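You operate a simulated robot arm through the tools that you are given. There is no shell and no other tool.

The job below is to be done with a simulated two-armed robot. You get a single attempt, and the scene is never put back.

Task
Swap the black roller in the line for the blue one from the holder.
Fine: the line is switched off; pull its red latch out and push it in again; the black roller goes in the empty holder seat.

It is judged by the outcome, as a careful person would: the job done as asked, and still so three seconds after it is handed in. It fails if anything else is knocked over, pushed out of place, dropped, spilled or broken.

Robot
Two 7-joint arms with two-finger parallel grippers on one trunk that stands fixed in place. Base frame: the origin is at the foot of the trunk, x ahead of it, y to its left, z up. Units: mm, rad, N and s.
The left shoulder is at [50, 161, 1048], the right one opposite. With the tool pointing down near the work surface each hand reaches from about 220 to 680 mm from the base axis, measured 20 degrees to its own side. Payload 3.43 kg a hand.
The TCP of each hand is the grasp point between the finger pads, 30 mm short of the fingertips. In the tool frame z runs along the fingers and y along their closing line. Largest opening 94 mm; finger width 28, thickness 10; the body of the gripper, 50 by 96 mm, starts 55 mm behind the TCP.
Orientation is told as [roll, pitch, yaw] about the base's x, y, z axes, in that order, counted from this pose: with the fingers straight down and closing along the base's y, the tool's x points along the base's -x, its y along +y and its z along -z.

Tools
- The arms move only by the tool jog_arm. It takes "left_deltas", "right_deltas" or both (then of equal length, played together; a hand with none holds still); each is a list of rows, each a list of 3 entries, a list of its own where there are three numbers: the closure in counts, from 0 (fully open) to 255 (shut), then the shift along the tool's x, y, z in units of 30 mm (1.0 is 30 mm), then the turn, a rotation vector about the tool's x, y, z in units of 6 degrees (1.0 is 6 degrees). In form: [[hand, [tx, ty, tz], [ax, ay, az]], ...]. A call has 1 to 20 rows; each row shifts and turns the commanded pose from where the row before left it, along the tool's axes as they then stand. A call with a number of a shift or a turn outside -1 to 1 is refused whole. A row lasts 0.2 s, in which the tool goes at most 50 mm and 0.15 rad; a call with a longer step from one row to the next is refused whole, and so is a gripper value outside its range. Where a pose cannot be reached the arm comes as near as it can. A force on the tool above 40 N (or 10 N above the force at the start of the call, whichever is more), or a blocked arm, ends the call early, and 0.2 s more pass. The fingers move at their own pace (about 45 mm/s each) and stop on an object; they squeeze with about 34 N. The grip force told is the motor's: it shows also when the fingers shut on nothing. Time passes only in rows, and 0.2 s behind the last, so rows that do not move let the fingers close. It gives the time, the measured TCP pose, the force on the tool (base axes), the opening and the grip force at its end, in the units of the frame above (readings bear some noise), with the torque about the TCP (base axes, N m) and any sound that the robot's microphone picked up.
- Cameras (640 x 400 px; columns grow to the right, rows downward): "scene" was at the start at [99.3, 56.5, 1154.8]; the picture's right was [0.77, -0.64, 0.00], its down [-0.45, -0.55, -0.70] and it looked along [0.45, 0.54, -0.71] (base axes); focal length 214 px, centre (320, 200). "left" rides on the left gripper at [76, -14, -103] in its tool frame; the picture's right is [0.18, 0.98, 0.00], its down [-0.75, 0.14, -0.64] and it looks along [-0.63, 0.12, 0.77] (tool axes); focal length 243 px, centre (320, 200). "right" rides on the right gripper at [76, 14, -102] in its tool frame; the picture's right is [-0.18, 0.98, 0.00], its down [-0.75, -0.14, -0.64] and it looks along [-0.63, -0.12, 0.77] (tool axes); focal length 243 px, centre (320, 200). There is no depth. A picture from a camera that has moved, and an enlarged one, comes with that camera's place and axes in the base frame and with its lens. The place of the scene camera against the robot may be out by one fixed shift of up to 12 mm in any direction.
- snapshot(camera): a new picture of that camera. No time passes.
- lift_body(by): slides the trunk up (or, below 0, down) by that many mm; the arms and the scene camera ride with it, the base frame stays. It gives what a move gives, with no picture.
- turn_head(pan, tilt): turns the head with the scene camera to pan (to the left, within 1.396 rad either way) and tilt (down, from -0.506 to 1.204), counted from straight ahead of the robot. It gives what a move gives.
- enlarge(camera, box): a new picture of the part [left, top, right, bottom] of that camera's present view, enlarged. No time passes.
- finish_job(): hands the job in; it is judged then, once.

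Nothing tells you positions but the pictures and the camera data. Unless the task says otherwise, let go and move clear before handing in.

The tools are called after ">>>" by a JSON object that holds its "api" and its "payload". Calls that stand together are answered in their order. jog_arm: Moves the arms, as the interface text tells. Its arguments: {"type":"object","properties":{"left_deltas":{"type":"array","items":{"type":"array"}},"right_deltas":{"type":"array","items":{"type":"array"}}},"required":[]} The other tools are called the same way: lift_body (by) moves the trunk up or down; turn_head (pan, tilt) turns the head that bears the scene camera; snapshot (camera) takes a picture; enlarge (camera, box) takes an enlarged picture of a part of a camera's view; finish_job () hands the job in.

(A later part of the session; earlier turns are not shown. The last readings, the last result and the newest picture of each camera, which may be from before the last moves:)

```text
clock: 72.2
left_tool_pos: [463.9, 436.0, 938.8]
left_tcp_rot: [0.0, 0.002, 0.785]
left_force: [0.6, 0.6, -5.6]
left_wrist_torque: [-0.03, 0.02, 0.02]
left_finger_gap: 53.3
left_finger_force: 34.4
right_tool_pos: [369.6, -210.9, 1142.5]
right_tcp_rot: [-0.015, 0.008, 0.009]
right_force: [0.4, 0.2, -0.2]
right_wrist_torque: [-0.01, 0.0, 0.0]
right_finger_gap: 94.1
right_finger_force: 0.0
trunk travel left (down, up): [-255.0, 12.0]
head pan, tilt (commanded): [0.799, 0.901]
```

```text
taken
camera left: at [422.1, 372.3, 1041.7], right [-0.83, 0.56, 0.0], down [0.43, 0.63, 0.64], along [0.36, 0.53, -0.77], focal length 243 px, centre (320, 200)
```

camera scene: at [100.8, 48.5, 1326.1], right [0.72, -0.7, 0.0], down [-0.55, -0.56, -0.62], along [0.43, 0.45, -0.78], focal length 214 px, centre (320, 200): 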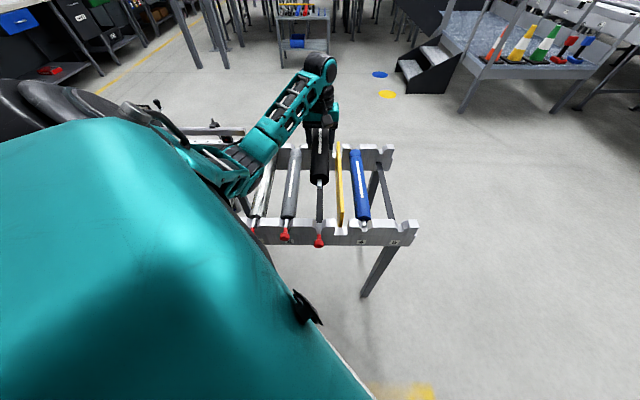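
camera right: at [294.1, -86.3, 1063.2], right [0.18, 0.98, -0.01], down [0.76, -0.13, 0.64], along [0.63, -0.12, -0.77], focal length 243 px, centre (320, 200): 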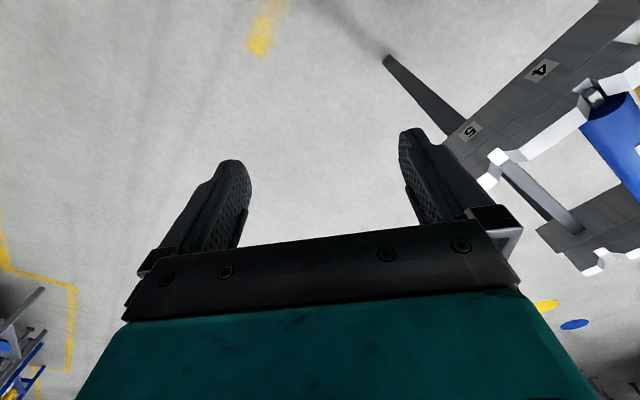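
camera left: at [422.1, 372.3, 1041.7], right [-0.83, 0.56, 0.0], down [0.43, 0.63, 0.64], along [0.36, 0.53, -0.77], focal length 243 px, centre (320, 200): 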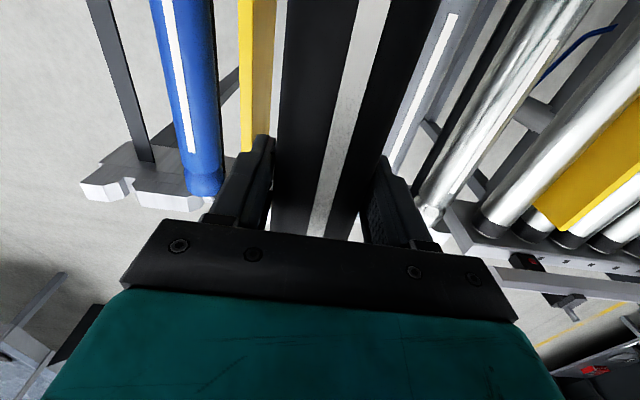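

It's lifted and level. I'm carrying it along the rail over the divider and the blue roller to above seat 5.

>>> {"api": "jog_arm", "payload": {"left_deltas": [[255, [0, -0.5, 0], [0, 0, 0]], [255, [0, -0.8, 0], [0, 0, 0]], [255, [0, -0.85, 0], [0, 0, 0]], [255, [0, -0.85, 0], [0, 0, 0]], [255, [0, -0.85, 0], [0, 0, 0]], [255, [0, -0.85, 0], [0, 0, 0]], [255, [0, -0.85, 0], [0, 0, 0]], [255, [0, -0.85, 0], [0, 0, 0]], [255, [0, -0.85, 0], [0, 0, 0]], [255, [0, -0.7, 0], [0, 0, 0]], [255, [0, -0.383, 0], [0, 0, 0]], [255, [0, 0, 0], [0, 0, 0]], [255, [0, 0, 0], [0, 0, 0]]]}}

>>> {"api": "snapshot", "payload": {"camera": "scene"}}

>>> {"api": "enlarge", "payload": {"camera": "scene", "box": [320, 130, 460, 270]}}

>>> {"api": "snapshot", "payload": {"camera": "left"}}

>>> {"api": "snapshot", "payload": {"camera": "right"}}

```text
clock: 75.0
left_tool_pos: [640.1, 259.3, 938.4]
left_tcp_rot: [-0.001, 0.003, 0.785]
left_force: [0.6, -0.5, -5.8]
left_wrist_torque: [-0.05, 0.0, 0.0]
left_finger_gap: 53.1
left_finger_force: 33.9
right_tool_pos: [369.2, -211.0, 1141.9]
right_tcp_rot: [-0.013, 0.008, 0.008]
right_force: [0.3, -0.3, -0.6]
right_wrist_torque: [-0.01, 0.0, -0.02]
right_finger_gap: 94.0
right_finger_force: 0.1
trunk travel left (down, up): [-255.0, 12.0]
head pan, tilt (commanded): [0.799, 0.901]
```

```text
taken
camera scene: at [100.8, 48.3, 1326.1], right [0.72, -0.7, 0.0], down [-0.55, -0.56, -0.62], along [0.43, 0.45, -0.78], focal length 214 px, centre (320, 200)
```

scene: 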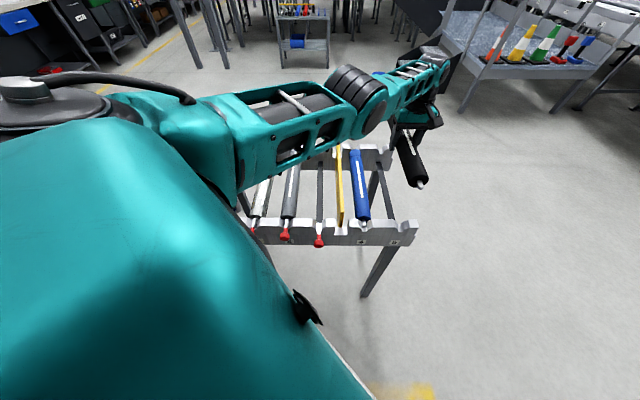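

```text
2.86 times, centred on (390, 200) of scene
camera zoom: at [100.8, 48.3, 1326.1], right [0.72, -0.7, 0.0], down [-0.55, -0.56, -0.62], along [0.43, 0.45, -0.78], focal length 613 px, centre (120, 200)
```

zoom: 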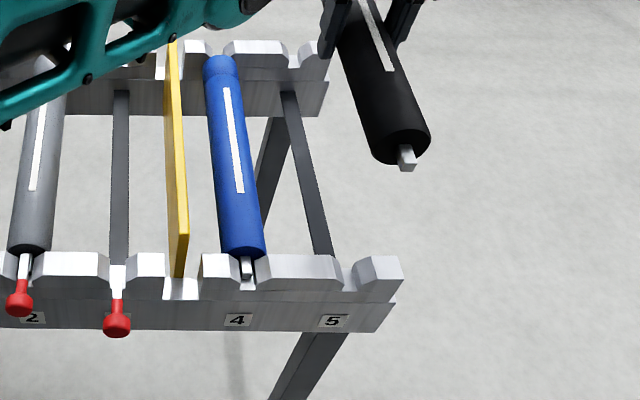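

```text
taken
camera left: at [596.7, 195.7, 1041.6], right [-0.83, 0.56, 0.0], down [0.43, 0.63, 0.64], along [0.36, 0.53, -0.77], focal length 243 px, centre (320, 200)
```

left: 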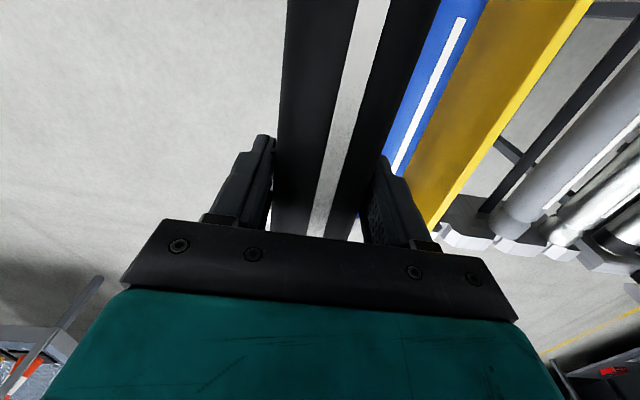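

```text
taken
camera right: at [295.3, -194.5, 1244.3], right [0.18, 0.98, -0.01], down [0.76, -0.13, 0.64], along [0.63, -0.12, -0.77], focal length 243 px, centre (320, 200)
```

right: 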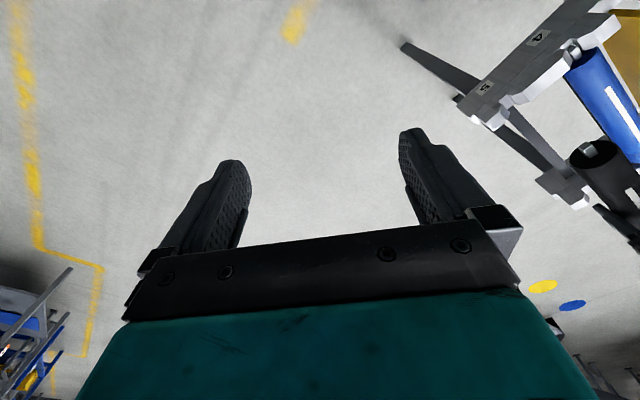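

The black roller is above seat 5 (u≈269). I'm lowering the trunk partway, keeping the roller above the rail tops, and then checking alignment with the seat.

>>> {"api": "lift_body", "payload": {"by": -85}}

>>> {"api": "enlarge", "payload": {"camera": "scene", "box": [340, 140, 460, 240]}}

>>> {"api": "enlarge", "payload": {"camera": "right", "box": [440, 20, 640, 220]}}

>>> {"api": "snapshot", "payload": {"camera": "scene"}}

```text
clock: 76.3
left_tool_pos: [639.5, 258.9, 853.8]
left_tcp_rot: [0.0, 0.001, 0.787]
left_force: [0.0, 0.1, -4.8]
left_wrist_torque: [0.05, 0.02, -0.01]
left_finger_gap: 53.1
left_finger_force: 34.2
right_tool_pos: [370.4, -210.1, 1057.3]
right_tcp_rot: [-0.013, 0.006, 0.009]
right_force: [0.3, 0.6, -0.1]
right_wrist_torque: [0.02, 0.02, -0.04]
right_finger_gap: 93.7
right_finger_force: 0.0
trunk travel left (down, up): [-170.0, 97.0]
head pan, tilt (commanded): [0.799, 0.901]
```

```text
4.00 times, centred on (400, 190) of scene
camera zoom: at [100.6, 48.4, 1241.2], right [0.72, -0.7, 0.0], down [-0.55, -0.56, -0.62], along [0.43, 0.45, -0.78], focal length 858 px, centre (0, 240)
```

zoom: 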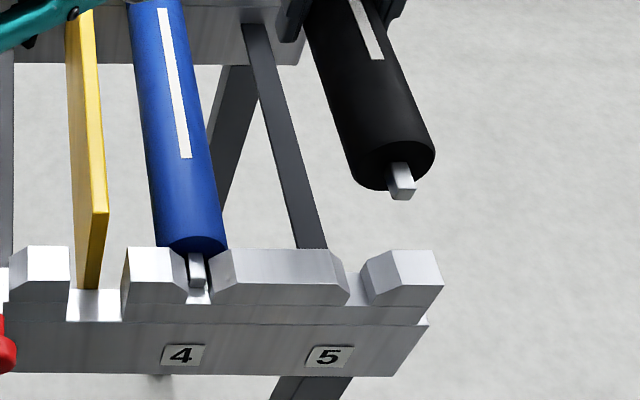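

```text
2.00 times, centred on (540, 120) of right
camera zoom: at [295.1, -194.5, 1159.5], right [0.18, 0.98, -0.01], down [0.76, -0.13, 0.64], along [0.63, -0.12, -0.77], focal length 485 px, centre (-120, 360)
```

zoom: 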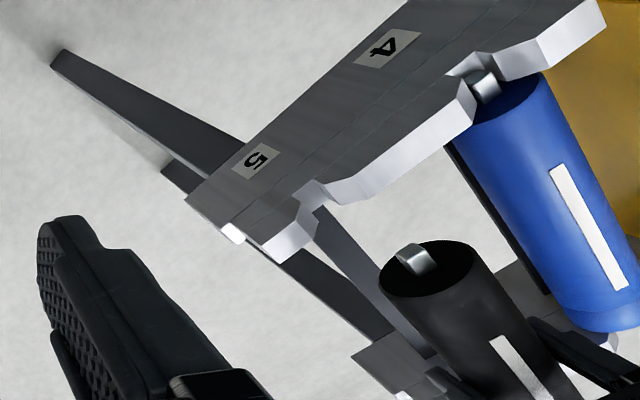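

```text
taken
camera scene: at [100.6, 48.4, 1241.2], right [0.72, -0.7, 0.0], down [-0.55, -0.56, -0.62], along [0.43, 0.45, -0.78], focal length 214 px, centre (320, 200)
```

scene: 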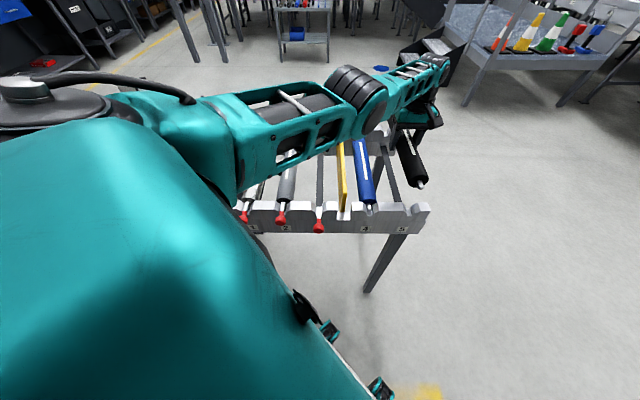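

The roller hangs level above seat 5. I'm looking closely at the clearances between roller ends and rail, and at the slot-5 position, before going lower.

>>> {"api": "enlarge", "payload": {"camera": "scene", "box": [370, 190, 400, 220]}}

>>> {"api": "enlarge", "payload": {"camera": "right", "box": [560, 30, 640, 90]}}

>>> {"api": "enlarge", "payload": {"camera": "right", "box": [530, 90, 620, 180]}}

>>> {"api": "enlarge", "payload": {"camera": "scene", "box": [400, 190, 450, 230]}}

```text
13.33 times, centred on (385, 205) of scene
camera zoom: at [100.6, 48.4, 1241.2], right [0.72, -0.7, 0.0], down [-0.55, -0.56, -0.62], along [0.43, 0.45, -0.78], focal length 2860 px, centre (-547, 133)
```

zoom: 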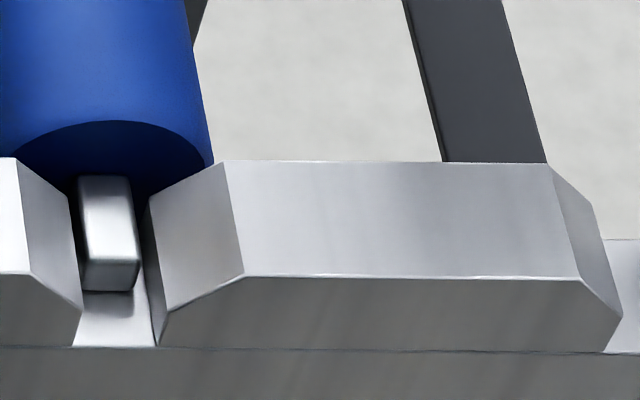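

```text
6.67 times, centred on (600, 60) of right
camera zoom: at [295.1, -194.5, 1159.5], right [0.18, 0.98, -0.01], down [0.76, -0.13, 0.64], along [0.63, -0.12, -0.77], focal length 1618 px, centre (-1547, 1133)
```

zoom: 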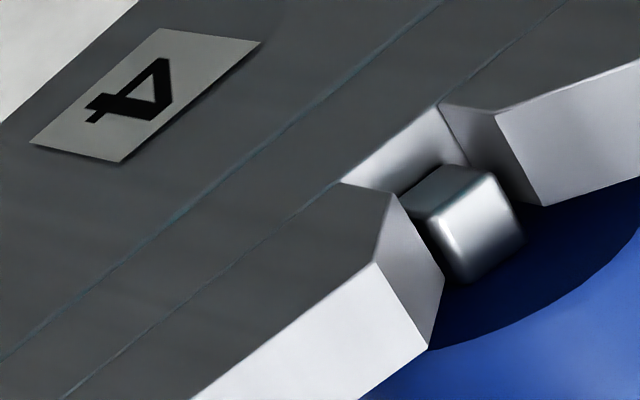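

```text
4.44 times, centred on (575, 135) of right
camera zoom: at [295.1, -194.5, 1159.5], right [0.18, 0.98, -0.01], down [0.76, -0.13, 0.64], along [0.63, -0.12, -0.77], focal length 1078 px, centre (-813, 489)
```

zoom: 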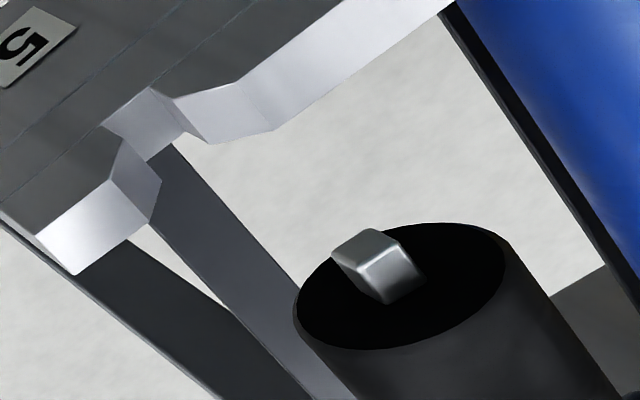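

```text
10.00 times, centred on (425, 210) of scene
camera zoom: at [100.6, 48.4, 1241.2], right [0.72, -0.7, 0.0], down [-0.55, -0.56, -0.62], along [0.43, 0.45, -0.78], focal length 2145 px, centre (-730, 100)
```

zoom: 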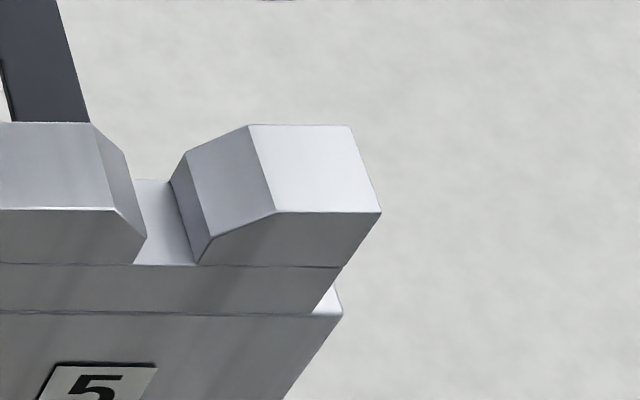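

The scene view places slot 5 at u≈269.1–269.8 relative to the held roller at 269.1, and the rail is parallel to my axis. Alignment is within the slot's ±3 mm. I'm lowering further to just above the slot.

>>> {"api": "lift_body", "payload": {"by": -58}}

>>> {"api": "enlarge", "payload": {"camera": "scene", "box": [380, 150, 460, 220]}}

>>> {"api": "enlarge", "payload": {"camera": "right", "box": [500, 60, 640, 200]}}

>>> {"api": "snapshot", "payload": {"camera": "left"}}

```text
clock: 77.2
left_tool_pos: [638.0, 259.7, 796.3]
left_tcp_rot: [0.0, 0.004, 0.785]
left_force: [0.0, -0.2, -5.0]
left_wrist_torque: [-0.01, 0.02, 0.02]
left_finger_gap: 53.1
left_finger_force: 33.8
right_tool_pos: [370.6, -211.4, 998.0]
right_tcp_rot: [-0.015, 0.007, 0.009]
right_force: [0.4, -0.2, -0.1]
right_wrist_torque: [0.02, -0.01, -0.01]
right_finger_gap: 94.4
right_finger_force: 0.0
trunk travel left (down, up): [-112.0, 155.0]
head pan, tilt (commanded): [0.799, 0.901]
```

```text
5.71 times, centred on (420, 185) of scene
camera zoom: at [100.5, 48.3, 1183.2], right [0.72, -0.7, 0.0], down [-0.55, -0.56, -0.62], along [0.43, 0.45, -0.78], focal length 1226 px, centre (-251, 286)
```

zoom: 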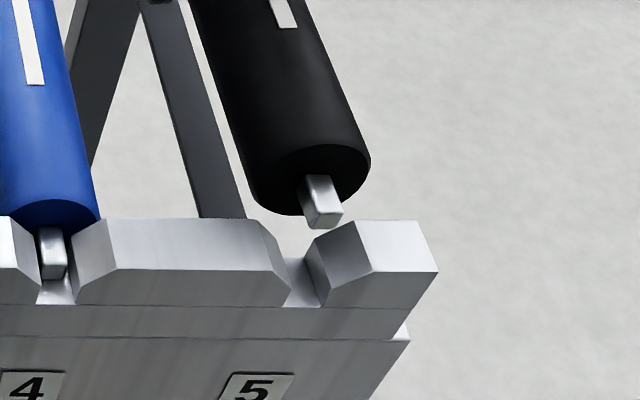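

```text
2.86 times, centred on (570, 130) of right
camera zoom: at [295.0, -194.5, 1101.5], right [0.18, 0.98, -0.01], down [0.76, -0.13, 0.64], along [0.63, -0.12, -0.77], focal length 693 px, centre (-394, 400)
```

zoom: 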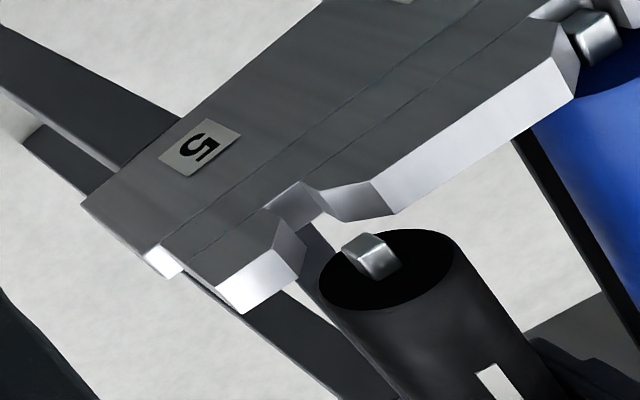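

```text
taken
camera left: at [596.4, 195.8, 898.8], right [-0.83, 0.56, 0.0], down [0.43, 0.63, 0.64], along [0.36, 0.53, -0.77], focal length 243 px, centre (320, 200)
```

left: 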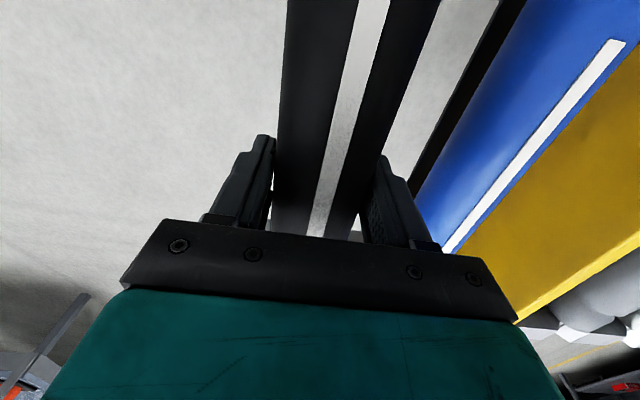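

I'm nudging by about +1.5 mm along the rail and rechecking at higher zoom.

>>> {"api": "jog_arm", "payload": {"left_deltas": [[255, [0, -0.05, 0], [0, 0, 0]], [255, [0, 0, 0], [0, 0, 0]]]}}

>>> {"api": "enlarge", "payload": {"camera": "scene", "box": [375, 175, 450, 215]}}

>>> {"api": "enlarge", "payload": {"camera": "left", "box": [250, 180, 400, 250]}}

```text
clock: 77.8
left_tool_pos: [639.8, 256.7, 795.4]
left_tcp_rot: [-0.001, 0.001, 0.787]
left_force: [-0.2, -0.6, -5.8]
left_wrist_torque: [-0.02, 0.02, -0.02]
left_finger_gap: 52.9
left_finger_force: 33.8
right_tool_pos: [371.0, -210.2, 998.0]
right_tcp_rot: [-0.013, 0.007, 0.009]
right_force: [-0.3, 0.5, 0.2]
right_wrist_torque: [-0.01, 0.01, 0.07]
right_finger_gap: 94.1
right_finger_force: 0.1
trunk travel left (down, up): [-112.0, 155.0]
head pan, tilt (commanded): [0.799, 0.901]
```

```text
8.53 times, centred on (412, 195) of scene
camera zoom: at [100.8, 48.3, 1183.1], right [0.72, -0.7, 0.0], down [-0.55, -0.56, -0.62], along [0.43, 0.45, -0.78], focal length 1830 px, centre (-469, 243)
```

zoom: 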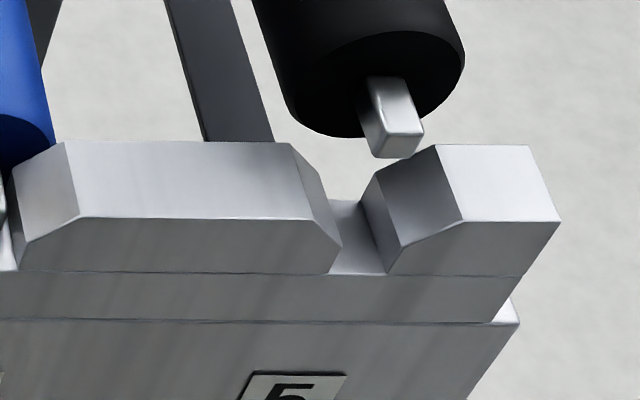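

```text
4.27 times, centred on (325, 215) of left
camera zoom: at [597.4, 194.8, 898.8], right [-0.83, 0.56, 0.0], down [0.43, 0.63, 0.64], along [0.36, 0.53, -0.77], focal length 1035 px, centre (299, 136)
```

zoom: 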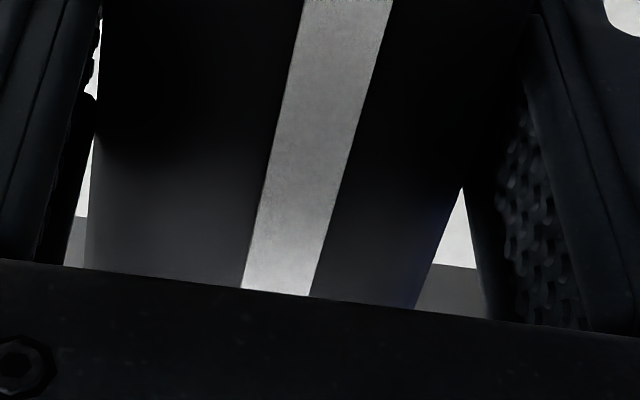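

The tab is centred over slot 5 to within about 1 mm, and its axial position matches the blue roller's. I'm lowering in stages and watching the force.

>>> {"api": "lift_body", "payload": {"by": -25}}

>>> {"api": "enlarge", "payload": {"camera": "scene", "box": [375, 165, 450, 205]}}

>>> {"api": "snapshot", "payload": {"camera": "scene"}}

```text
clock: 78.5
left_tool_pos: [640.1, 257.8, 771.7]
left_tcp_rot: [0.0, 0.001, 0.784]
left_force: [-0.5, 0.2, -5.3]
left_wrist_torque: [-0.03, 0.03, 0.02]
left_finger_gap: 53.3
left_finger_force: 34.0
right_tool_pos: [369.1, -210.8, 973.1]
right_tcp_rot: [-0.012, 0.006, 0.008]
right_force: [0.1, -0.2, -1.0]
right_wrist_torque: [0.0, 0.0, -0.01]
right_finger_gap: 94.1
right_finger_force: 0.1
trunk travel left (down, up): [-87.0, 180.0]
head pan, tilt (commanded): [0.799, 0.901]
```

```text
8.53 times, centred on (412, 185) of scene
camera zoom: at [100.5, 48.3, 1158.1], right [0.72, -0.7, 0.0], down [-0.55, -0.56, -0.62], along [0.43, 0.45, -0.78], focal length 1830 px, centre (-469, 328)
```

zoom: 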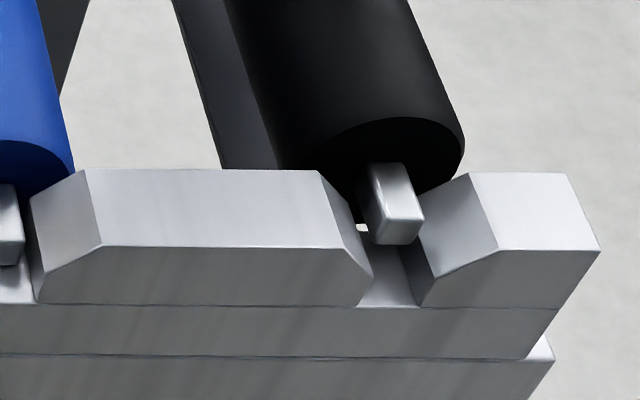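

```text
taken
camera scene: at [100.5, 48.3, 1158.1], right [0.72, -0.7, 0.0], down [-0.55, -0.56, -0.62], along [0.43, 0.45, -0.78], focal length 214 px, centre (320, 200)
```

scene: 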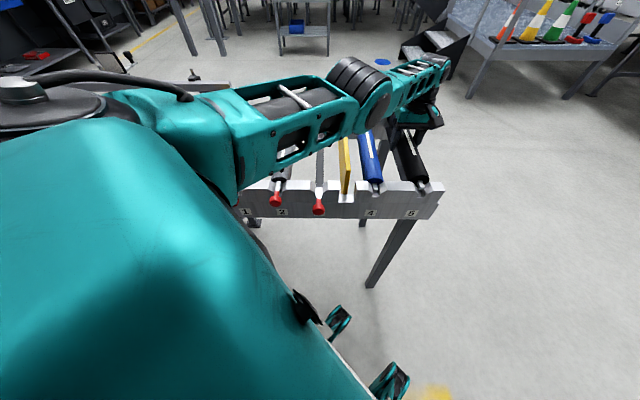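

>>> {"api": "lift_body", "payload": {"by": -9}}

>>> {"api": "enlarge", "payload": {"camera": "scene", "box": [375, 165, 450, 205]}}

>>> {"api": "enlarge", "payload": {"camera": "right", "box": [500, 60, 640, 200]}}

```text
clock: 79.1
left_tool_pos: [641.0, 257.6, 762.8]
left_tcp_rot: [-0.001, 0.001, 0.785]
left_force: [0.4, 0.4, -5.3]
left_wrist_torque: [-0.01, 0.0, -0.02]
left_finger_gap: 53.0
left_finger_force: 33.6
right_tool_pos: [369.6, -211.1, 965.1]
right_tcp_rot: [-0.012, 0.007, 0.008]
right_force: [0.0, 0.3, -0.4]
right_wrist_torque: [-0.01, 0.01, 0.02]
right_finger_gap: 94.1
right_finger_force: 0.1
trunk travel left (down, up): [-78.0, 189.0]
head pan, tilt (commanded): [0.799, 0.901]
```

```text
8.53 times, centred on (412, 185) of scene
camera zoom: at [100.5, 48.3, 1149.1], right [0.72, -0.7, 0.0], down [-0.55, -0.56, -0.62], along [0.43, 0.45, -0.78], focal length 1830 px, centre (-469, 328)
```

zoom: 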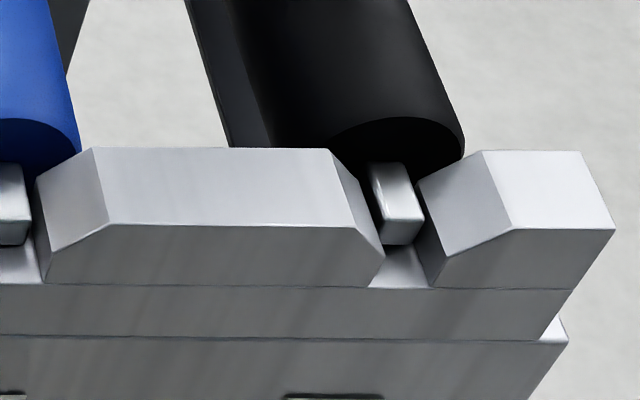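

```text
2.86 times, centred on (570, 130) of right
camera zoom: at [295.1, -194.5, 1067.4], right [0.18, 0.98, -0.01], down [0.76, -0.13, 0.64], along [0.63, -0.12, -0.77], focal length 693 px, centre (-394, 400)
```

zoom: 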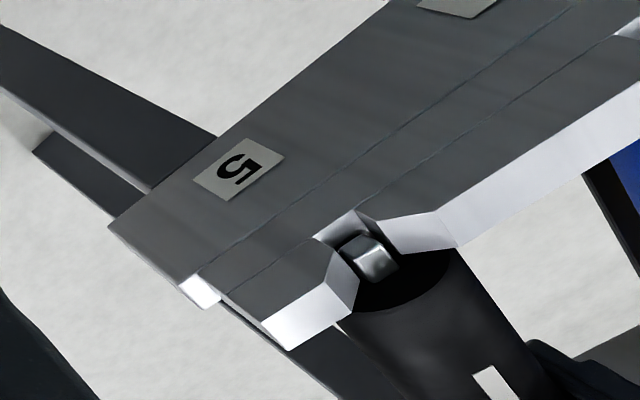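

>>> {"api": "lift_body", "payload": {"by": -2.5}}

```text
clock: 79.6
left_tool_pos: [640.7, 257.6, 759.9]
left_tcp_rot: [-0.001, 0.002, 0.787]
left_force: [-1.0, -0.3, -4.4]
left_wrist_torque: [0.13, -0.15, 0.07]
left_finger_gap: 53.1
left_finger_force: 34.1
right_tool_pos: [369.9, -210.6, 961.7]
right_tcp_rot: [-0.014, 0.004, 0.008]
right_force: [0.5, -0.1, -0.7]
right_wrist_torque: [0.02, 0.0, 0.0]
right_finger_gap: 93.9
right_finger_force: 0.0
trunk travel left (down, up): [-76.0, 191.0]
head pan, tilt (commanded): [0.799, 0.901]
```

>>> {"api": "lift_body", "payload": {"by": -1.0}}

>>> {"api": "enlarge", "payload": {"camera": "scene", "box": [375, 165, 450, 205]}}

```text
clock: 80.2
left_tool_pos: [640.2, 257.8, 760.3]
left_tcp_rot: [0.001, 0.001, 0.785]
left_force: [-0.7, -0.2, 0.2]
left_wrist_torque: [-0.02, 0.04, -0.04]
left_finger_gap: 53.1
left_finger_force: 34.1
right_tool_pos: [370.2, -210.3, 960.6]
right_tcp_rot: [-0.015, 0.006, 0.008]
right_force: [0.3, 0.4, 0.6]
right_wrist_torque: [-0.01, -0.03, 0.01]
right_finger_gap: 94.3
right_finger_force: 0.1
trunk travel left (down, up): [-74.0, 192.0]
head pan, tilt (commanded): [0.799, 0.901]
```

```text
8.53 times, centred on (412, 185) of scene
camera zoom: at [100.2, 48.2, 1145.8], right [0.72, -0.7, 0.0], down [-0.55, -0.56, -0.62], along [0.43, 0.45, -0.78], focal length 1830 px, centre (-469, 328)
```

zoom: 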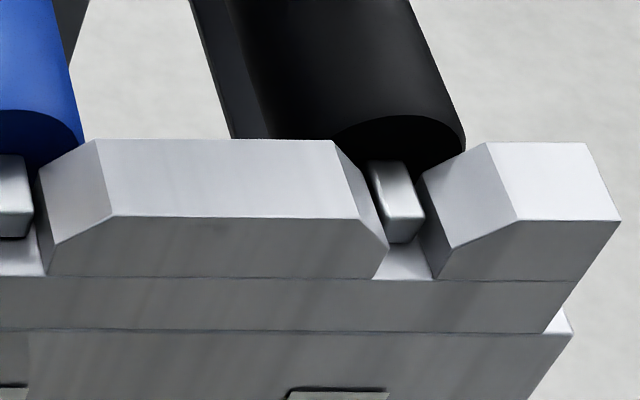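

The weight has transferred fully to the seat: 0 N, with TCP height equal to the pick height. I'm releasing and rising straight up with the trunk.

>>> {"api": "jog_arm", "payload": {"left_deltas": [[60, [0, 0, 0], [0, 0, 0]], [60, [0, 0, 0], [0, 0, 0]], [60, [0, 0, 0], [0, 0, 0]], [60, [0, 0, 0], [0, 0, 0]]]}}

>>> {"api": "snapshot", "payload": {"camera": "left"}}

>>> {"api": "lift_body", "payload": {"by": 25}}

>>> {"api": "snapshot", "payload": {"camera": "scene"}}

```text
clock: 81.2
left_tool_pos: [640.6, 257.7, 759.6]
left_tcp_rot: [-0.001, 0.002, 0.786]
left_force: [0.5, 0.1, 0.3]
left_wrist_torque: [0.04, -0.02, -0.01]
left_finger_gap: 71.7
left_finger_force: 0.1
right_tool_pos: [369.8, -211.1, 962.2]
right_tcp_rot: [-0.015, 0.007, 0.008]
right_force: [0.3, -0.8, -0.1]
right_wrist_torque: [0.01, -0.02, 0.0]
right_finger_gap: 93.9
right_finger_force: 0.1
trunk travel left (down, up): [-74.0, 192.0]
head pan, tilt (commanded): [0.799, 0.901]
```

```text
taken
camera left: at [597.0, 194.6, 861.7], right [-0.83, 0.56, 0.0], down [0.43, 0.63, 0.64], along [0.36, 0.53, -0.77], focal length 243 px, centre (320, 200)
```

left: 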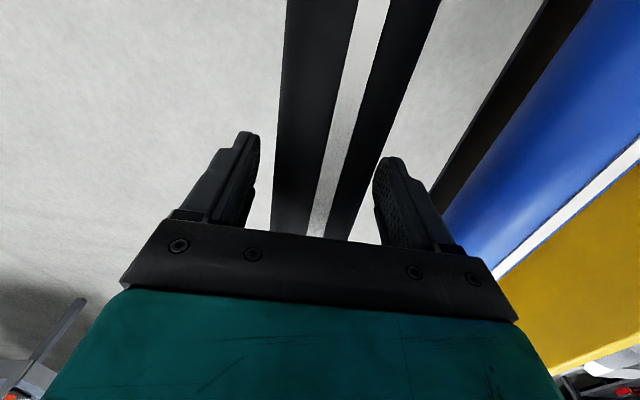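

```text
clock: 81.9
left_tool_pos: [640.3, 258.7, 783.9]
left_tcp_rot: [0.0, 0.002, 0.785]
left_force: [-0.6, 0.1, -1.6]
left_wrist_torque: [-0.05, 0.0, 0.01]
left_finger_gap: 72.0
left_finger_force: 0.0
right_tool_pos: [370.5, -210.5, 986.7]
right_tcp_rot: [-0.012, 0.008, 0.007]
right_force: [0.4, 0.8, 0.5]
right_wrist_torque: [-0.03, 0.01, -0.01]
right_finger_gap: 94.1
right_finger_force: 0.1
trunk travel left (down, up): [-100.0, 167.0]
head pan, tilt (commanded): [0.799, 0.901]
```

```text
taken
camera scene: at [100.4, 48.1, 1170.7], right [0.72, -0.7, 0.0], down [-0.55, -0.56, -0.62], along [0.43, 0.45, -0.78], focal length 214 px, centre (320, 200)
```

scene: 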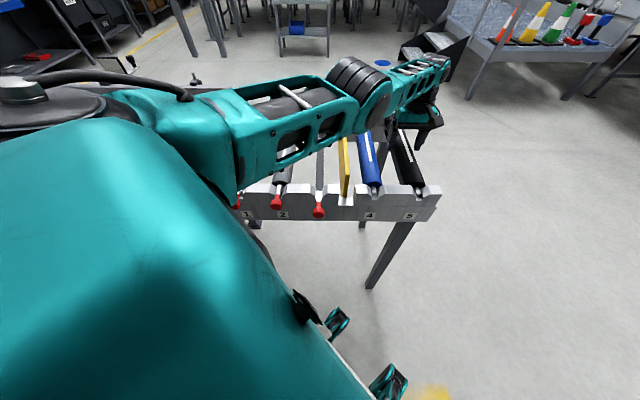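

The black roller stays in seat 5. I'm raising the rest of the way, then moving above the blue roller.

>>> {"api": "lift_body", "payload": {"by": 155}}

>>> {"api": "jog_arm", "payload": {"left_deltas": [[60, [0, 0.7, 0], [0, 0, 0]], [60, [0, 0.8, 0], [0, 0, 0]], [60, [0, 0.8, 0], [0, 0, 0]], [60, [0, 0.8, 0], [0, 0, 0]], [60, [0, 0.52, 0], [0, 0, 0]], [60, [0, 0, 0], [0, 0, 0]]]}}

>>> {"api": "snapshot", "payload": {"camera": "left"}}

>>> {"api": "enlarge", "payload": {"camera": "left", "box": [200, 0, 440, 150]}}

>>> {"api": "enlarge", "payload": {"camera": "scene", "box": [300, 130, 440, 260]}}

```text
clock: 83.7
left_tool_pos: [640.0, 257.7, 938.0]
left_tcp_rot: [-0.001, 0.003, 0.784]
left_force: [0.1, -0.5, 0.4]
left_wrist_torque: [0.0, 0.01, 0.0]
left_finger_gap: 71.9
left_finger_force: 0.0
right_tool_pos: [369.7, -211.3, 1141.8]
right_tcp_rot: [-0.013, 0.007, 0.008]
right_force: [-0.3, -1.1, -0.8]
right_wrist_torque: [0.01, 0.0, -0.01]
right_finger_gap: 94.1
right_finger_force: 0.0
trunk travel left (down, up): [-254.0, 12.0]
head pan, tilt (commanded): [0.799, 0.901]
```

```text
clock: 85.0
left_tool_pos: [563.0, 334.6, 939.0]
left_tcp_rot: [-0.001, 0.001, 0.784]
left_force: [-0.4, 1.0, 0.6]
left_wrist_torque: [-0.01, 0.03, -0.01]
left_finger_gap: 72.0
left_finger_force: 0.1
right_tool_pos: [369.8, -210.9, 1141.8]
right_tcp_rot: [-0.014, 0.007, 0.009]
right_force: [0.5, 0.3, 0.5]
right_wrist_torque: [0.01, -0.01, 0.0]
right_finger_gap: 94.3
right_finger_force: 0.0
trunk travel left (down, up): [-254.0, 12.0]
head pan, tilt (commanded): [0.799, 0.901]
```

```text
taken
camera left: at [519.6, 271.6, 1041.7], right [-0.83, 0.56, 0.0], down [0.43, 0.63, 0.64], along [0.36, 0.53, -0.77], focal length 243 px, centre (320, 200)
```

left: 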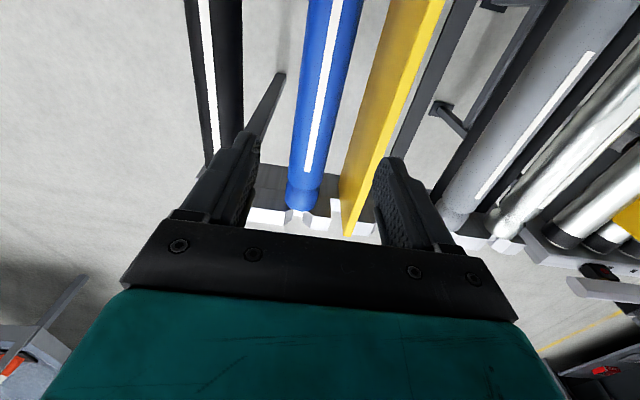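

```text
2.67 times, centred on (320, 75) of left
camera zoom: at [519.6, 271.6, 1041.7], right [-0.83, 0.56, 0.0], down [0.43, 0.63, 0.64], along [0.36, 0.53, -0.77], focal length 647 px, centre (320, 533)
```

zoom: 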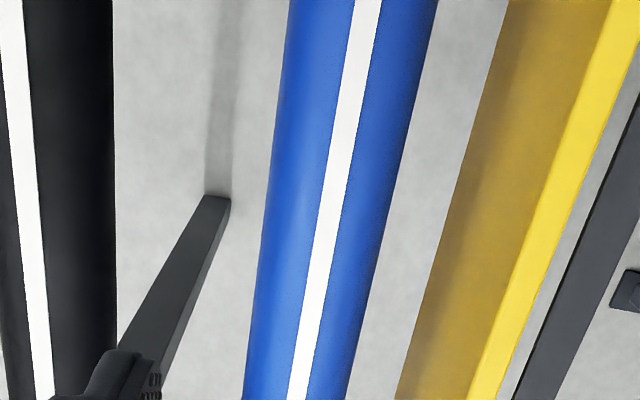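

```text
3.08 times, centred on (370, 195) of scene
camera zoom: at [100.2, 48.1, 1325.7], right [0.72, -0.7, 0.0], down [-0.55, -0.56, -0.62], along [0.43, 0.45, -0.78], focal length 660 px, centre (166, 215)
```

zoom: 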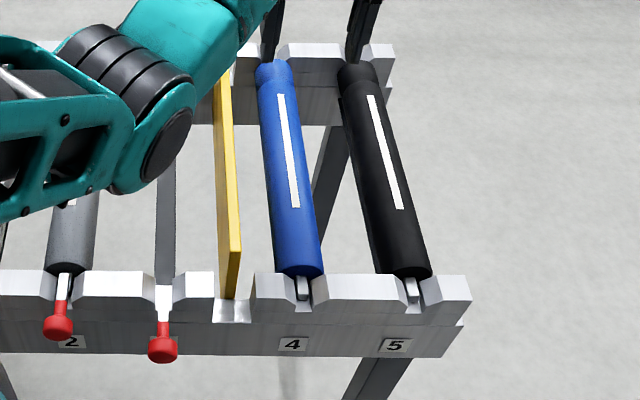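

Black sits level in seat 5. The blue roller's axis is at u≈160, so I'm aligning, lowering the trunk 60 mm, and descending over it.

>>> {"api": "jog_arm", "payload": {"left_deltas": [[60, [0, 0.05, 0], [0, 0, 0]], [60, [0, 0, 0], [0, 0, 0]]]}}

>>> {"api": "lift_body", "payload": {"by": -60}}

>>> {"api": "jog_arm", "payload": {"left_deltas": [[60, [0, 0, 0.8], [0, 0, 0]], [60, [0, 0, 0.8], [0, 0, 0]], [60, [0, 0, 0.4], [0, 0, 0]], [60, [0, 0, 0], [0, 0, 0]]]}}

>>> {"api": "snapshot", "payload": {"camera": "left"}}

>>> {"api": "snapshot", "payload": {"camera": "scene"}}

```text
clock: 85.7
left_tool_pos: [561.4, 335.0, 939.6]
left_tcp_rot: [-0.001, 0.001, 0.785]
left_force: [-0.9, -0.4, 0.1]
left_wrist_torque: [-0.01, 0.03, -0.05]
left_finger_gap: 72.0
left_finger_force: 0.0
right_tool_pos: [370.7, -210.8, 1140.8]
right_tcp_rot: [-0.013, 0.007, 0.009]
right_force: [-0.3, 0.3, 1.5]
right_wrist_torque: [-0.02, -0.03, 0.01]
right_finger_gap: 94.0
right_finger_force: 0.1
trunk travel left (down, up): [-254.0, 12.0]
head pan, tilt (commanded): [0.799, 0.901]
```

```text
clock: 86.7
left_tool_pos: [561.8, 336.2, 878.8]
left_tcp_rot: [0.0, 0.0, 0.785]
left_force: [-0.5, -0.4, 0.1]
left_wrist_torque: [0.01, 0.02, 0.01]
left_finger_gap: 72.0
left_finger_force: 0.1
right_tool_pos: [369.1, -210.8, 1081.9]
right_tcp_rot: [-0.014, 0.007, 0.007]
right_force: [-0.1, -0.7, -1.0]
right_wrist_torque: [0.0, 0.02, -0.01]
right_finger_gap: 94.1
right_finger_force: 0.2
trunk travel left (down, up): [-194.0, 72.0]
head pan, tilt (commanded): [0.799, 0.901]
```

```text
clock: 87.7
left_tool_pos: [561.3, 335.2, 818.6]
left_tcp_rot: [0.001, 0.0, 0.786]
left_force: [-0.2, 0.3, -0.1]
left_wrist_torque: [0.01, -0.03, -0.02]
left_finger_gap: 71.9
left_finger_force: 0.2
right_tool_pos: [370.0, -211.1, 1081.5]
right_tcp_rot: [-0.013, 0.007, 0.01]
right_force: [-0.8, -0.1, 0.2]
right_wrist_torque: [0.01, 0.0, -0.02]
right_finger_gap: 94.1
right_finger_force: 0.1
trunk travel left (down, up): [-194.0, 72.0]
head pan, tilt (commanded): [0.799, 0.901]
```

```text
taken
camera left: at [518.6, 272.5, 921.2], right [-0.83, 0.56, 0.0], down [0.43, 0.63, 0.64], along [0.36, 0.53, -0.77], focal length 243 px, centre (320, 200)
```

left: 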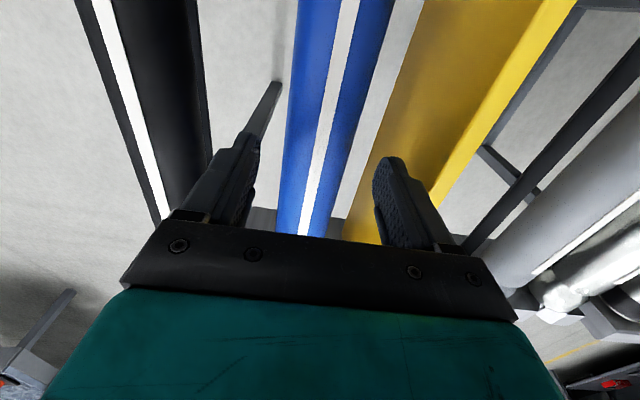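

```text
taken
camera scene: at [100.2, 48.1, 1265.7], right [0.72, -0.7, 0.0], down [-0.55, -0.56, -0.62], along [0.43, 0.45, -0.78], focal length 214 px, centre (320, 200)
```

scene: 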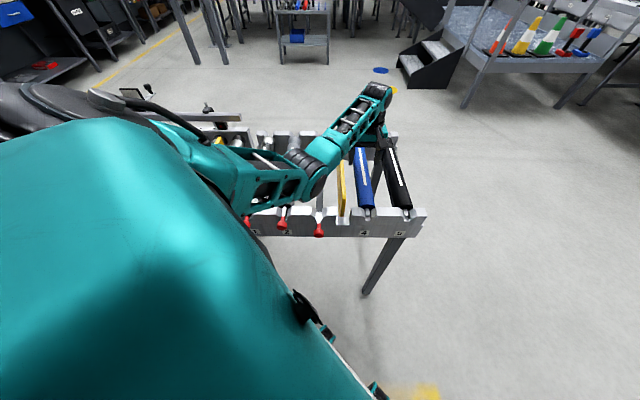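

>>> {"api": "jog_arm", "payload": {"left_deltas": [[60, [0, 0, 0.66], [0, 0, 0]], [60, [0, 0, 0.66], [0, 0, 0]], [60, [0, 0, 0.66], [0, 0, 0]], [60, [0, 0, 0], [0, 0, 0]]]}}

>>> {"api": "snapshot", "payload": {"camera": "left"}}

```text
clock: 88.7
left_tool_pos: [562.5, 336.4, 759.9]
left_tcp_rot: [0.001, 0.001, 0.787]
left_force: [0.0, -0.1, 0.2]
left_wrist_torque: [0.0, -0.02, 0.01]
left_finger_gap: 71.7
left_finger_force: 0.1
right_tool_pos: [369.9, -210.4, 1080.6]
right_tcp_rot: [-0.014, 0.006, 0.009]
right_force: [0.2, 0.2, -0.1]
right_wrist_torque: [-0.03, -0.02, 0.01]
right_finger_gap: 93.6
right_finger_force: 0.1
trunk travel left (down, up): [-194.0, 72.0]
head pan, tilt (commanded): [0.799, 0.901]
```

```text
taken
camera left: at [518.8, 272.7, 861.6], right [-0.83, 0.56, 0.0], down [0.43, 0.63, 0.64], along [0.36, 0.53, -0.77], focal length 243 px, centre (320, 200)
```

left: 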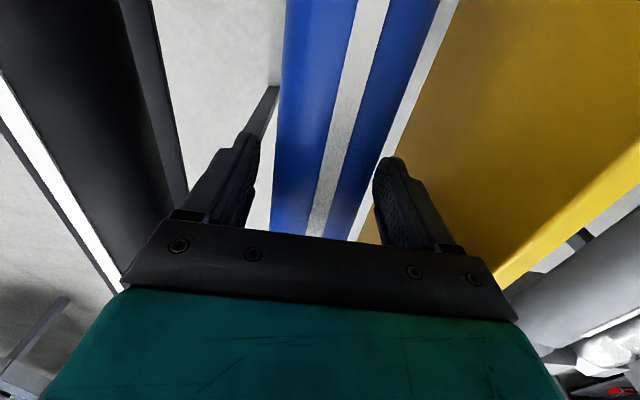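

The fingers straddle the blue roller, centred. I'm closing and doing a gentle test lift.

>>> {"api": "jog_arm", "payload": {"left_deltas": [[255, [0, 0, 0], [0, 0, 0]], [255, [0, 0, 0], [0, 0, 0]], [255, [0, 0, 0], [0, 0, 0]], [255, [0, 0, 0], [0, 0, 0]], [255, [0, 0, 0], [0, 0, 0]]]}}

>>> {"api": "jog_arm", "payload": {"left_deltas": [[255, [0, 0, -0.1], [0, 0, 0]], [255, [0, 0, -0.15], [0, 0, 0]], [255, [0, 0, -0.15], [0, 0, 0]], [255, [0, 0, 0], [0, 0, 0]]]}}

>>> {"api": "enlarge", "payload": {"camera": "scene", "box": [320, 150, 440, 240]}}

```text
clock: 89.8
left_tool_pos: [562.0, 336.3, 758.5]
left_tcp_rot: [0.0, 0.002, 0.785]
left_force: [1.0, -1.2, 0.5]
left_wrist_torque: [0.09, -0.02, -0.04]
left_finger_gap: 53.2
left_finger_force: 33.6
right_tool_pos: [370.0, -210.4, 1080.6]
right_tcp_rot: [-0.014, 0.007, 0.01]
right_force: [-0.1, 0.0, 0.5]
right_wrist_torque: [0.0, 0.04, 0.0]
right_finger_gap: 94.1
right_finger_force: 0.1
trunk travel left (down, up): [-194.0, 72.0]
head pan, tilt (commanded): [0.799, 0.901]
```

```text
clock: 90.8
left_tool_pos: [562.6, 336.0, 771.3]
left_tcp_rot: [0.0, 0.002, 0.786]
left_force: [0.7, -0.3, -5.6]
left_wrist_torque: [0.01, 0.02, 0.02]
left_finger_gap: 53.4
left_finger_force: 34.4
right_tool_pos: [371.0, -210.7, 1081.9]
right_tcp_rot: [-0.013, 0.007, 0.009]
right_force: [0.3, 0.6, -0.9]
right_wrist_torque: [0.03, 0.03, 0.01]
right_finger_gap: 93.9
right_finger_force: 0.0
trunk travel left (down, up): [-194.0, 72.0]
head pan, tilt (commanded): [0.799, 0.901]
```

```text
4.44 times, centred on (380, 195) of scene
camera zoom: at [100.7, 48.4, 1265.6], right [0.72, -0.7, 0.0], down [-0.55, -0.56, -0.62], along [0.43, 0.45, -0.78], focal length 953 px, centre (53, 222)
```

zoom: 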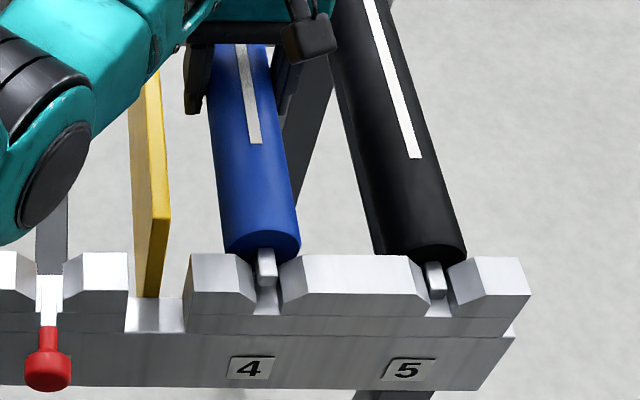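

Blue is free and level. I'm lifting to z≈880 with the arm, then raising the trunk.

>>> {"api": "jog_arm", "payload": {"left_deltas": [[255, [0, 0, -0.5], [0, 0, 0]], [255, [0, 0, -0.8], [0, 0, 0]], [255, [0, 0, -0.8], [0, 0, 0]], [255, [0, 0, -0.8], [0, 0, 0]], [255, [0, 0, -0.7], [0, 0, 0]], [255, [0, 0, 0], [0, 0, 0]]]}}

>>> {"api": "lift_body", "payload": {"by": 60}}

>>> {"api": "jog_arm", "payload": {"left_deltas": [[255, [0, 0.4, 0], [0, 0, 0]], [255, [0, 0.7, 0], [0, 0, 0]], [255, [0, 0.8, 0], [0, 0, 0]], [255, [0, 0.8, 0], [0, 0, 0]], [255, [0, 0.8, 0], [0, 0, 0]], [255, [0, 0.7, 0], [0, 0, 0]], [255, [0, 0.45, 0], [0, 0, 0]], [255, [0, 0, 0], [0, 0, 0]], [255, [0, 0, 0], [0, 0, 0]]]}}

>>> {"api": "snapshot", "payload": {"camera": "scene"}}

>>> {"api": "enlarge", "payload": {"camera": "scene", "box": [270, 130, 430, 260]}}

```text
clock: 92.2
left_tool_pos: [561.9, 337.0, 879.0]
left_tcp_rot: [0.0, 0.002, 0.786]
left_force: [0.3, 0.3, -5.2]
left_wrist_torque: [-0.05, 0.01, 0.01]
left_finger_gap: 53.0
left_finger_force: 33.9
right_tool_pos: [369.0, -210.1, 1081.5]
right_tcp_rot: [-0.015, 0.007, 0.008]
right_force: [-0.2, -1.0, 0.5]
right_wrist_torque: [0.05, -0.02, -0.01]
right_finger_gap: 94.1
right_finger_force: 0.1
trunk travel left (down, up): [-194.0, 72.0]
head pan, tilt (commanded): [0.799, 0.901]
```

```text
clock: 93.2
left_tool_pos: [562.5, 336.0, 939.5]
left_tcp_rot: [0.0, 0.001, 0.785]
left_force: [1.4, -0.2, -5.2]
left_wrist_torque: [0.03, 0.0, 0.01]
left_finger_gap: 53.1
left_finger_force: 33.6
right_tool_pos: [371.0, -210.8, 1140.4]
right_tcp_rot: [-0.014, 0.008, 0.009]
right_force: [0.7, -0.2, -0.2]
right_wrist_torque: [0.03, 0.01, -0.01]
right_finger_gap: 94.2
right_finger_force: 0.1
trunk travel left (down, up): [-254.0, 12.0]
head pan, tilt (commanded): [0.799, 0.901]
```

```text
clock: 95.2
left_tool_pos: [463.5, 434.3, 939.5]
left_tcp_rot: [-0.001, 0.002, 0.786]
left_force: [-0.5, 0.8, -5.5]
left_wrist_torque: [-0.02, 0.04, 0.02]
left_finger_gap: 53.0
left_finger_force: 34.0
right_tool_pos: [368.4, -210.0, 1140.1]
right_tcp_rot: [-0.014, 0.007, 0.01]
right_force: [-0.1, -0.1, -0.4]
right_wrist_torque: [-0.03, -0.01, -0.02]
right_finger_gap: 94.1
right_finger_force: 0.1
trunk travel left (down, up): [-254.0, 12.0]
head pan, tilt (commanded): [0.799, 0.901]
```

```text
taken
camera scene: at [100.6, 48.6, 1325.6], right [0.72, -0.7, 0.0], down [-0.55, -0.56, -0.62], along [0.43, 0.45, -0.78], focal length 214 px, centre (320, 200)
```

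scene: 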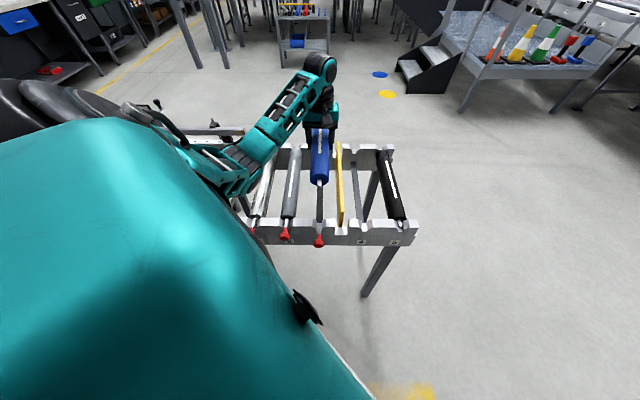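

```text
3.08 times, centred on (350, 195) of scene
camera zoom: at [100.6, 48.6, 1325.6], right [0.72, -0.7, 0.0], down [-0.55, -0.56, -0.62], along [0.43, 0.45, -0.78], focal length 660 px, centre (228, 215)
```

zoom: 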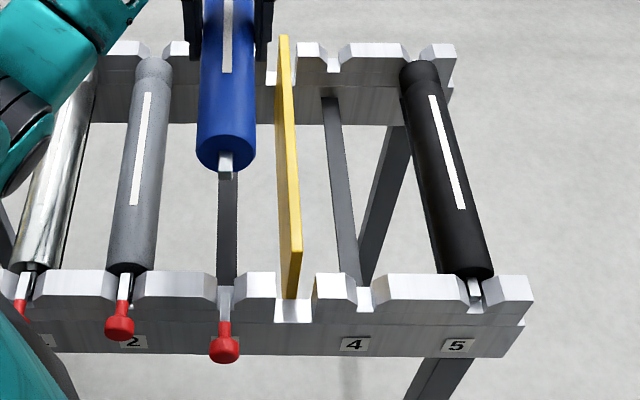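

Blue is over slot 3 at u≈20.2, against 20.0 for the black roller's seat. I'm lowering to just above the ears and checking clearance to the latch bar.

>>> {"api": "jog_arm", "payload": {"left_deltas": [[255, [0, 0, 0.5], [0, 0, 0]], [255, [0, 0, 0.8], [0, 0, 0]], [255, [0, 0, 0.8], [0, 0, 0]], [255, [0, 0, 0.8], [0, 0, 0]], [255, [0, 0, 0.8], [0, 0, 0]], [255, [0, 0, 0.8], [0, 0, 0]], [255, [0, 0, 0.15], [0, 0, 0]], [255, [0, 0, 0], [0, 0, 0]]]}}

>>> {"api": "enlarge", "payload": {"camera": "scene", "box": [290, 180, 370, 250]}}

>>> {"api": "enlarge", "payload": {"camera": "scene", "box": [305, 205, 340, 240]}}

>>> {"api": "snapshot", "payload": {"camera": "left"}}

```text
clock: 97.0
left_tool_pos: [463.0, 435.1, 799.9]
left_tcp_rot: [0.001, 0.0, 0.784]
left_force: [0.4, -0.1, -5.6]
left_wrist_torque: [-0.01, 0.01, 0.01]
left_finger_gap: 52.8
left_finger_force: 33.9
right_tool_pos: [369.8, -210.3, 1141.9]
right_tcp_rot: [-0.014, 0.006, 0.008]
right_force: [0.2, -0.1, -1.0]
right_wrist_torque: [-0.02, 0.02, 0.01]
right_finger_gap: 94.0
right_finger_force: 0.1
trunk travel left (down, up): [-254.0, 12.0]
head pan, tilt (commanded): [0.799, 0.901]
```

```text
5.71 times, centred on (330, 215) of scene
camera zoom: at [100.7, 48.5, 1325.6], right [0.72, -0.7, 0.0], down [-0.55, -0.56, -0.62], along [0.43, 0.45, -0.78], focal length 1226 px, centre (263, 114)
```

zoom: 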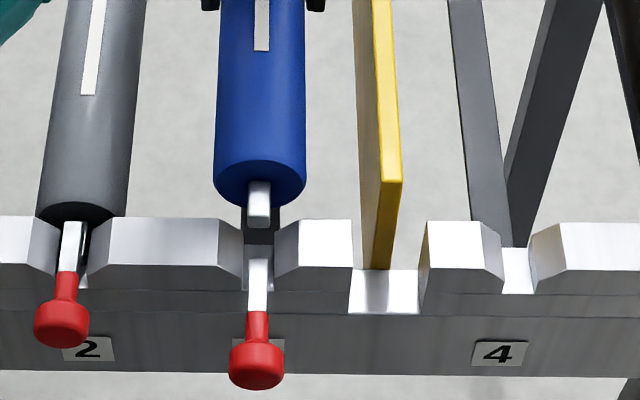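

```text
11.43 times, centred on (322, 222) of scene
camera zoom: at [100.7, 48.5, 1325.6], right [0.72, -0.7, 0.0], down [-0.55, -0.56, -0.62], along [0.43, 0.45, -0.78], focal length 2451 px, centre (291, -57)
```

zoom: 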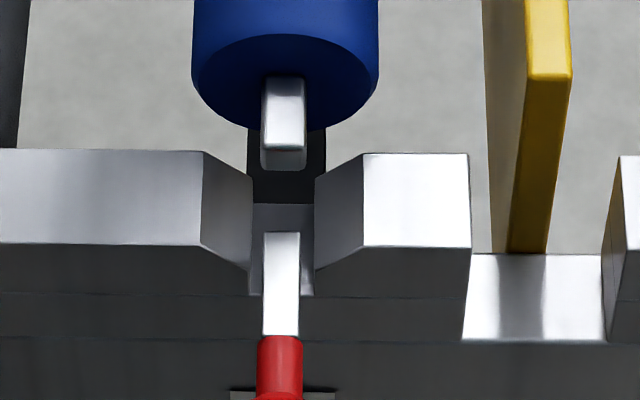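

```text
taken
camera left: at [420.2, 371.3, 901.8], right [-0.83, 0.56, 0.0], down [0.43, 0.63, 0.64], along [0.36, 0.53, -0.77], focal length 243 px, centre (320, 200)
```

left: 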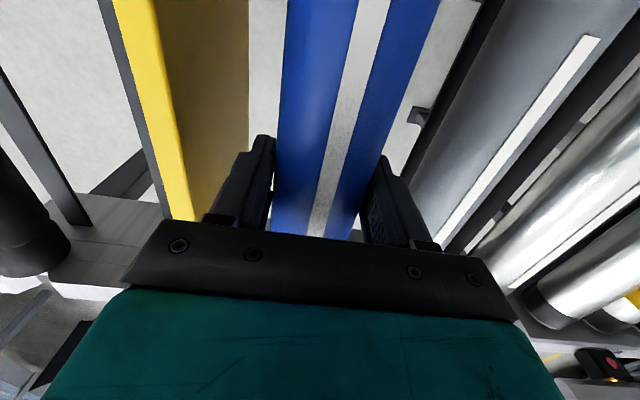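

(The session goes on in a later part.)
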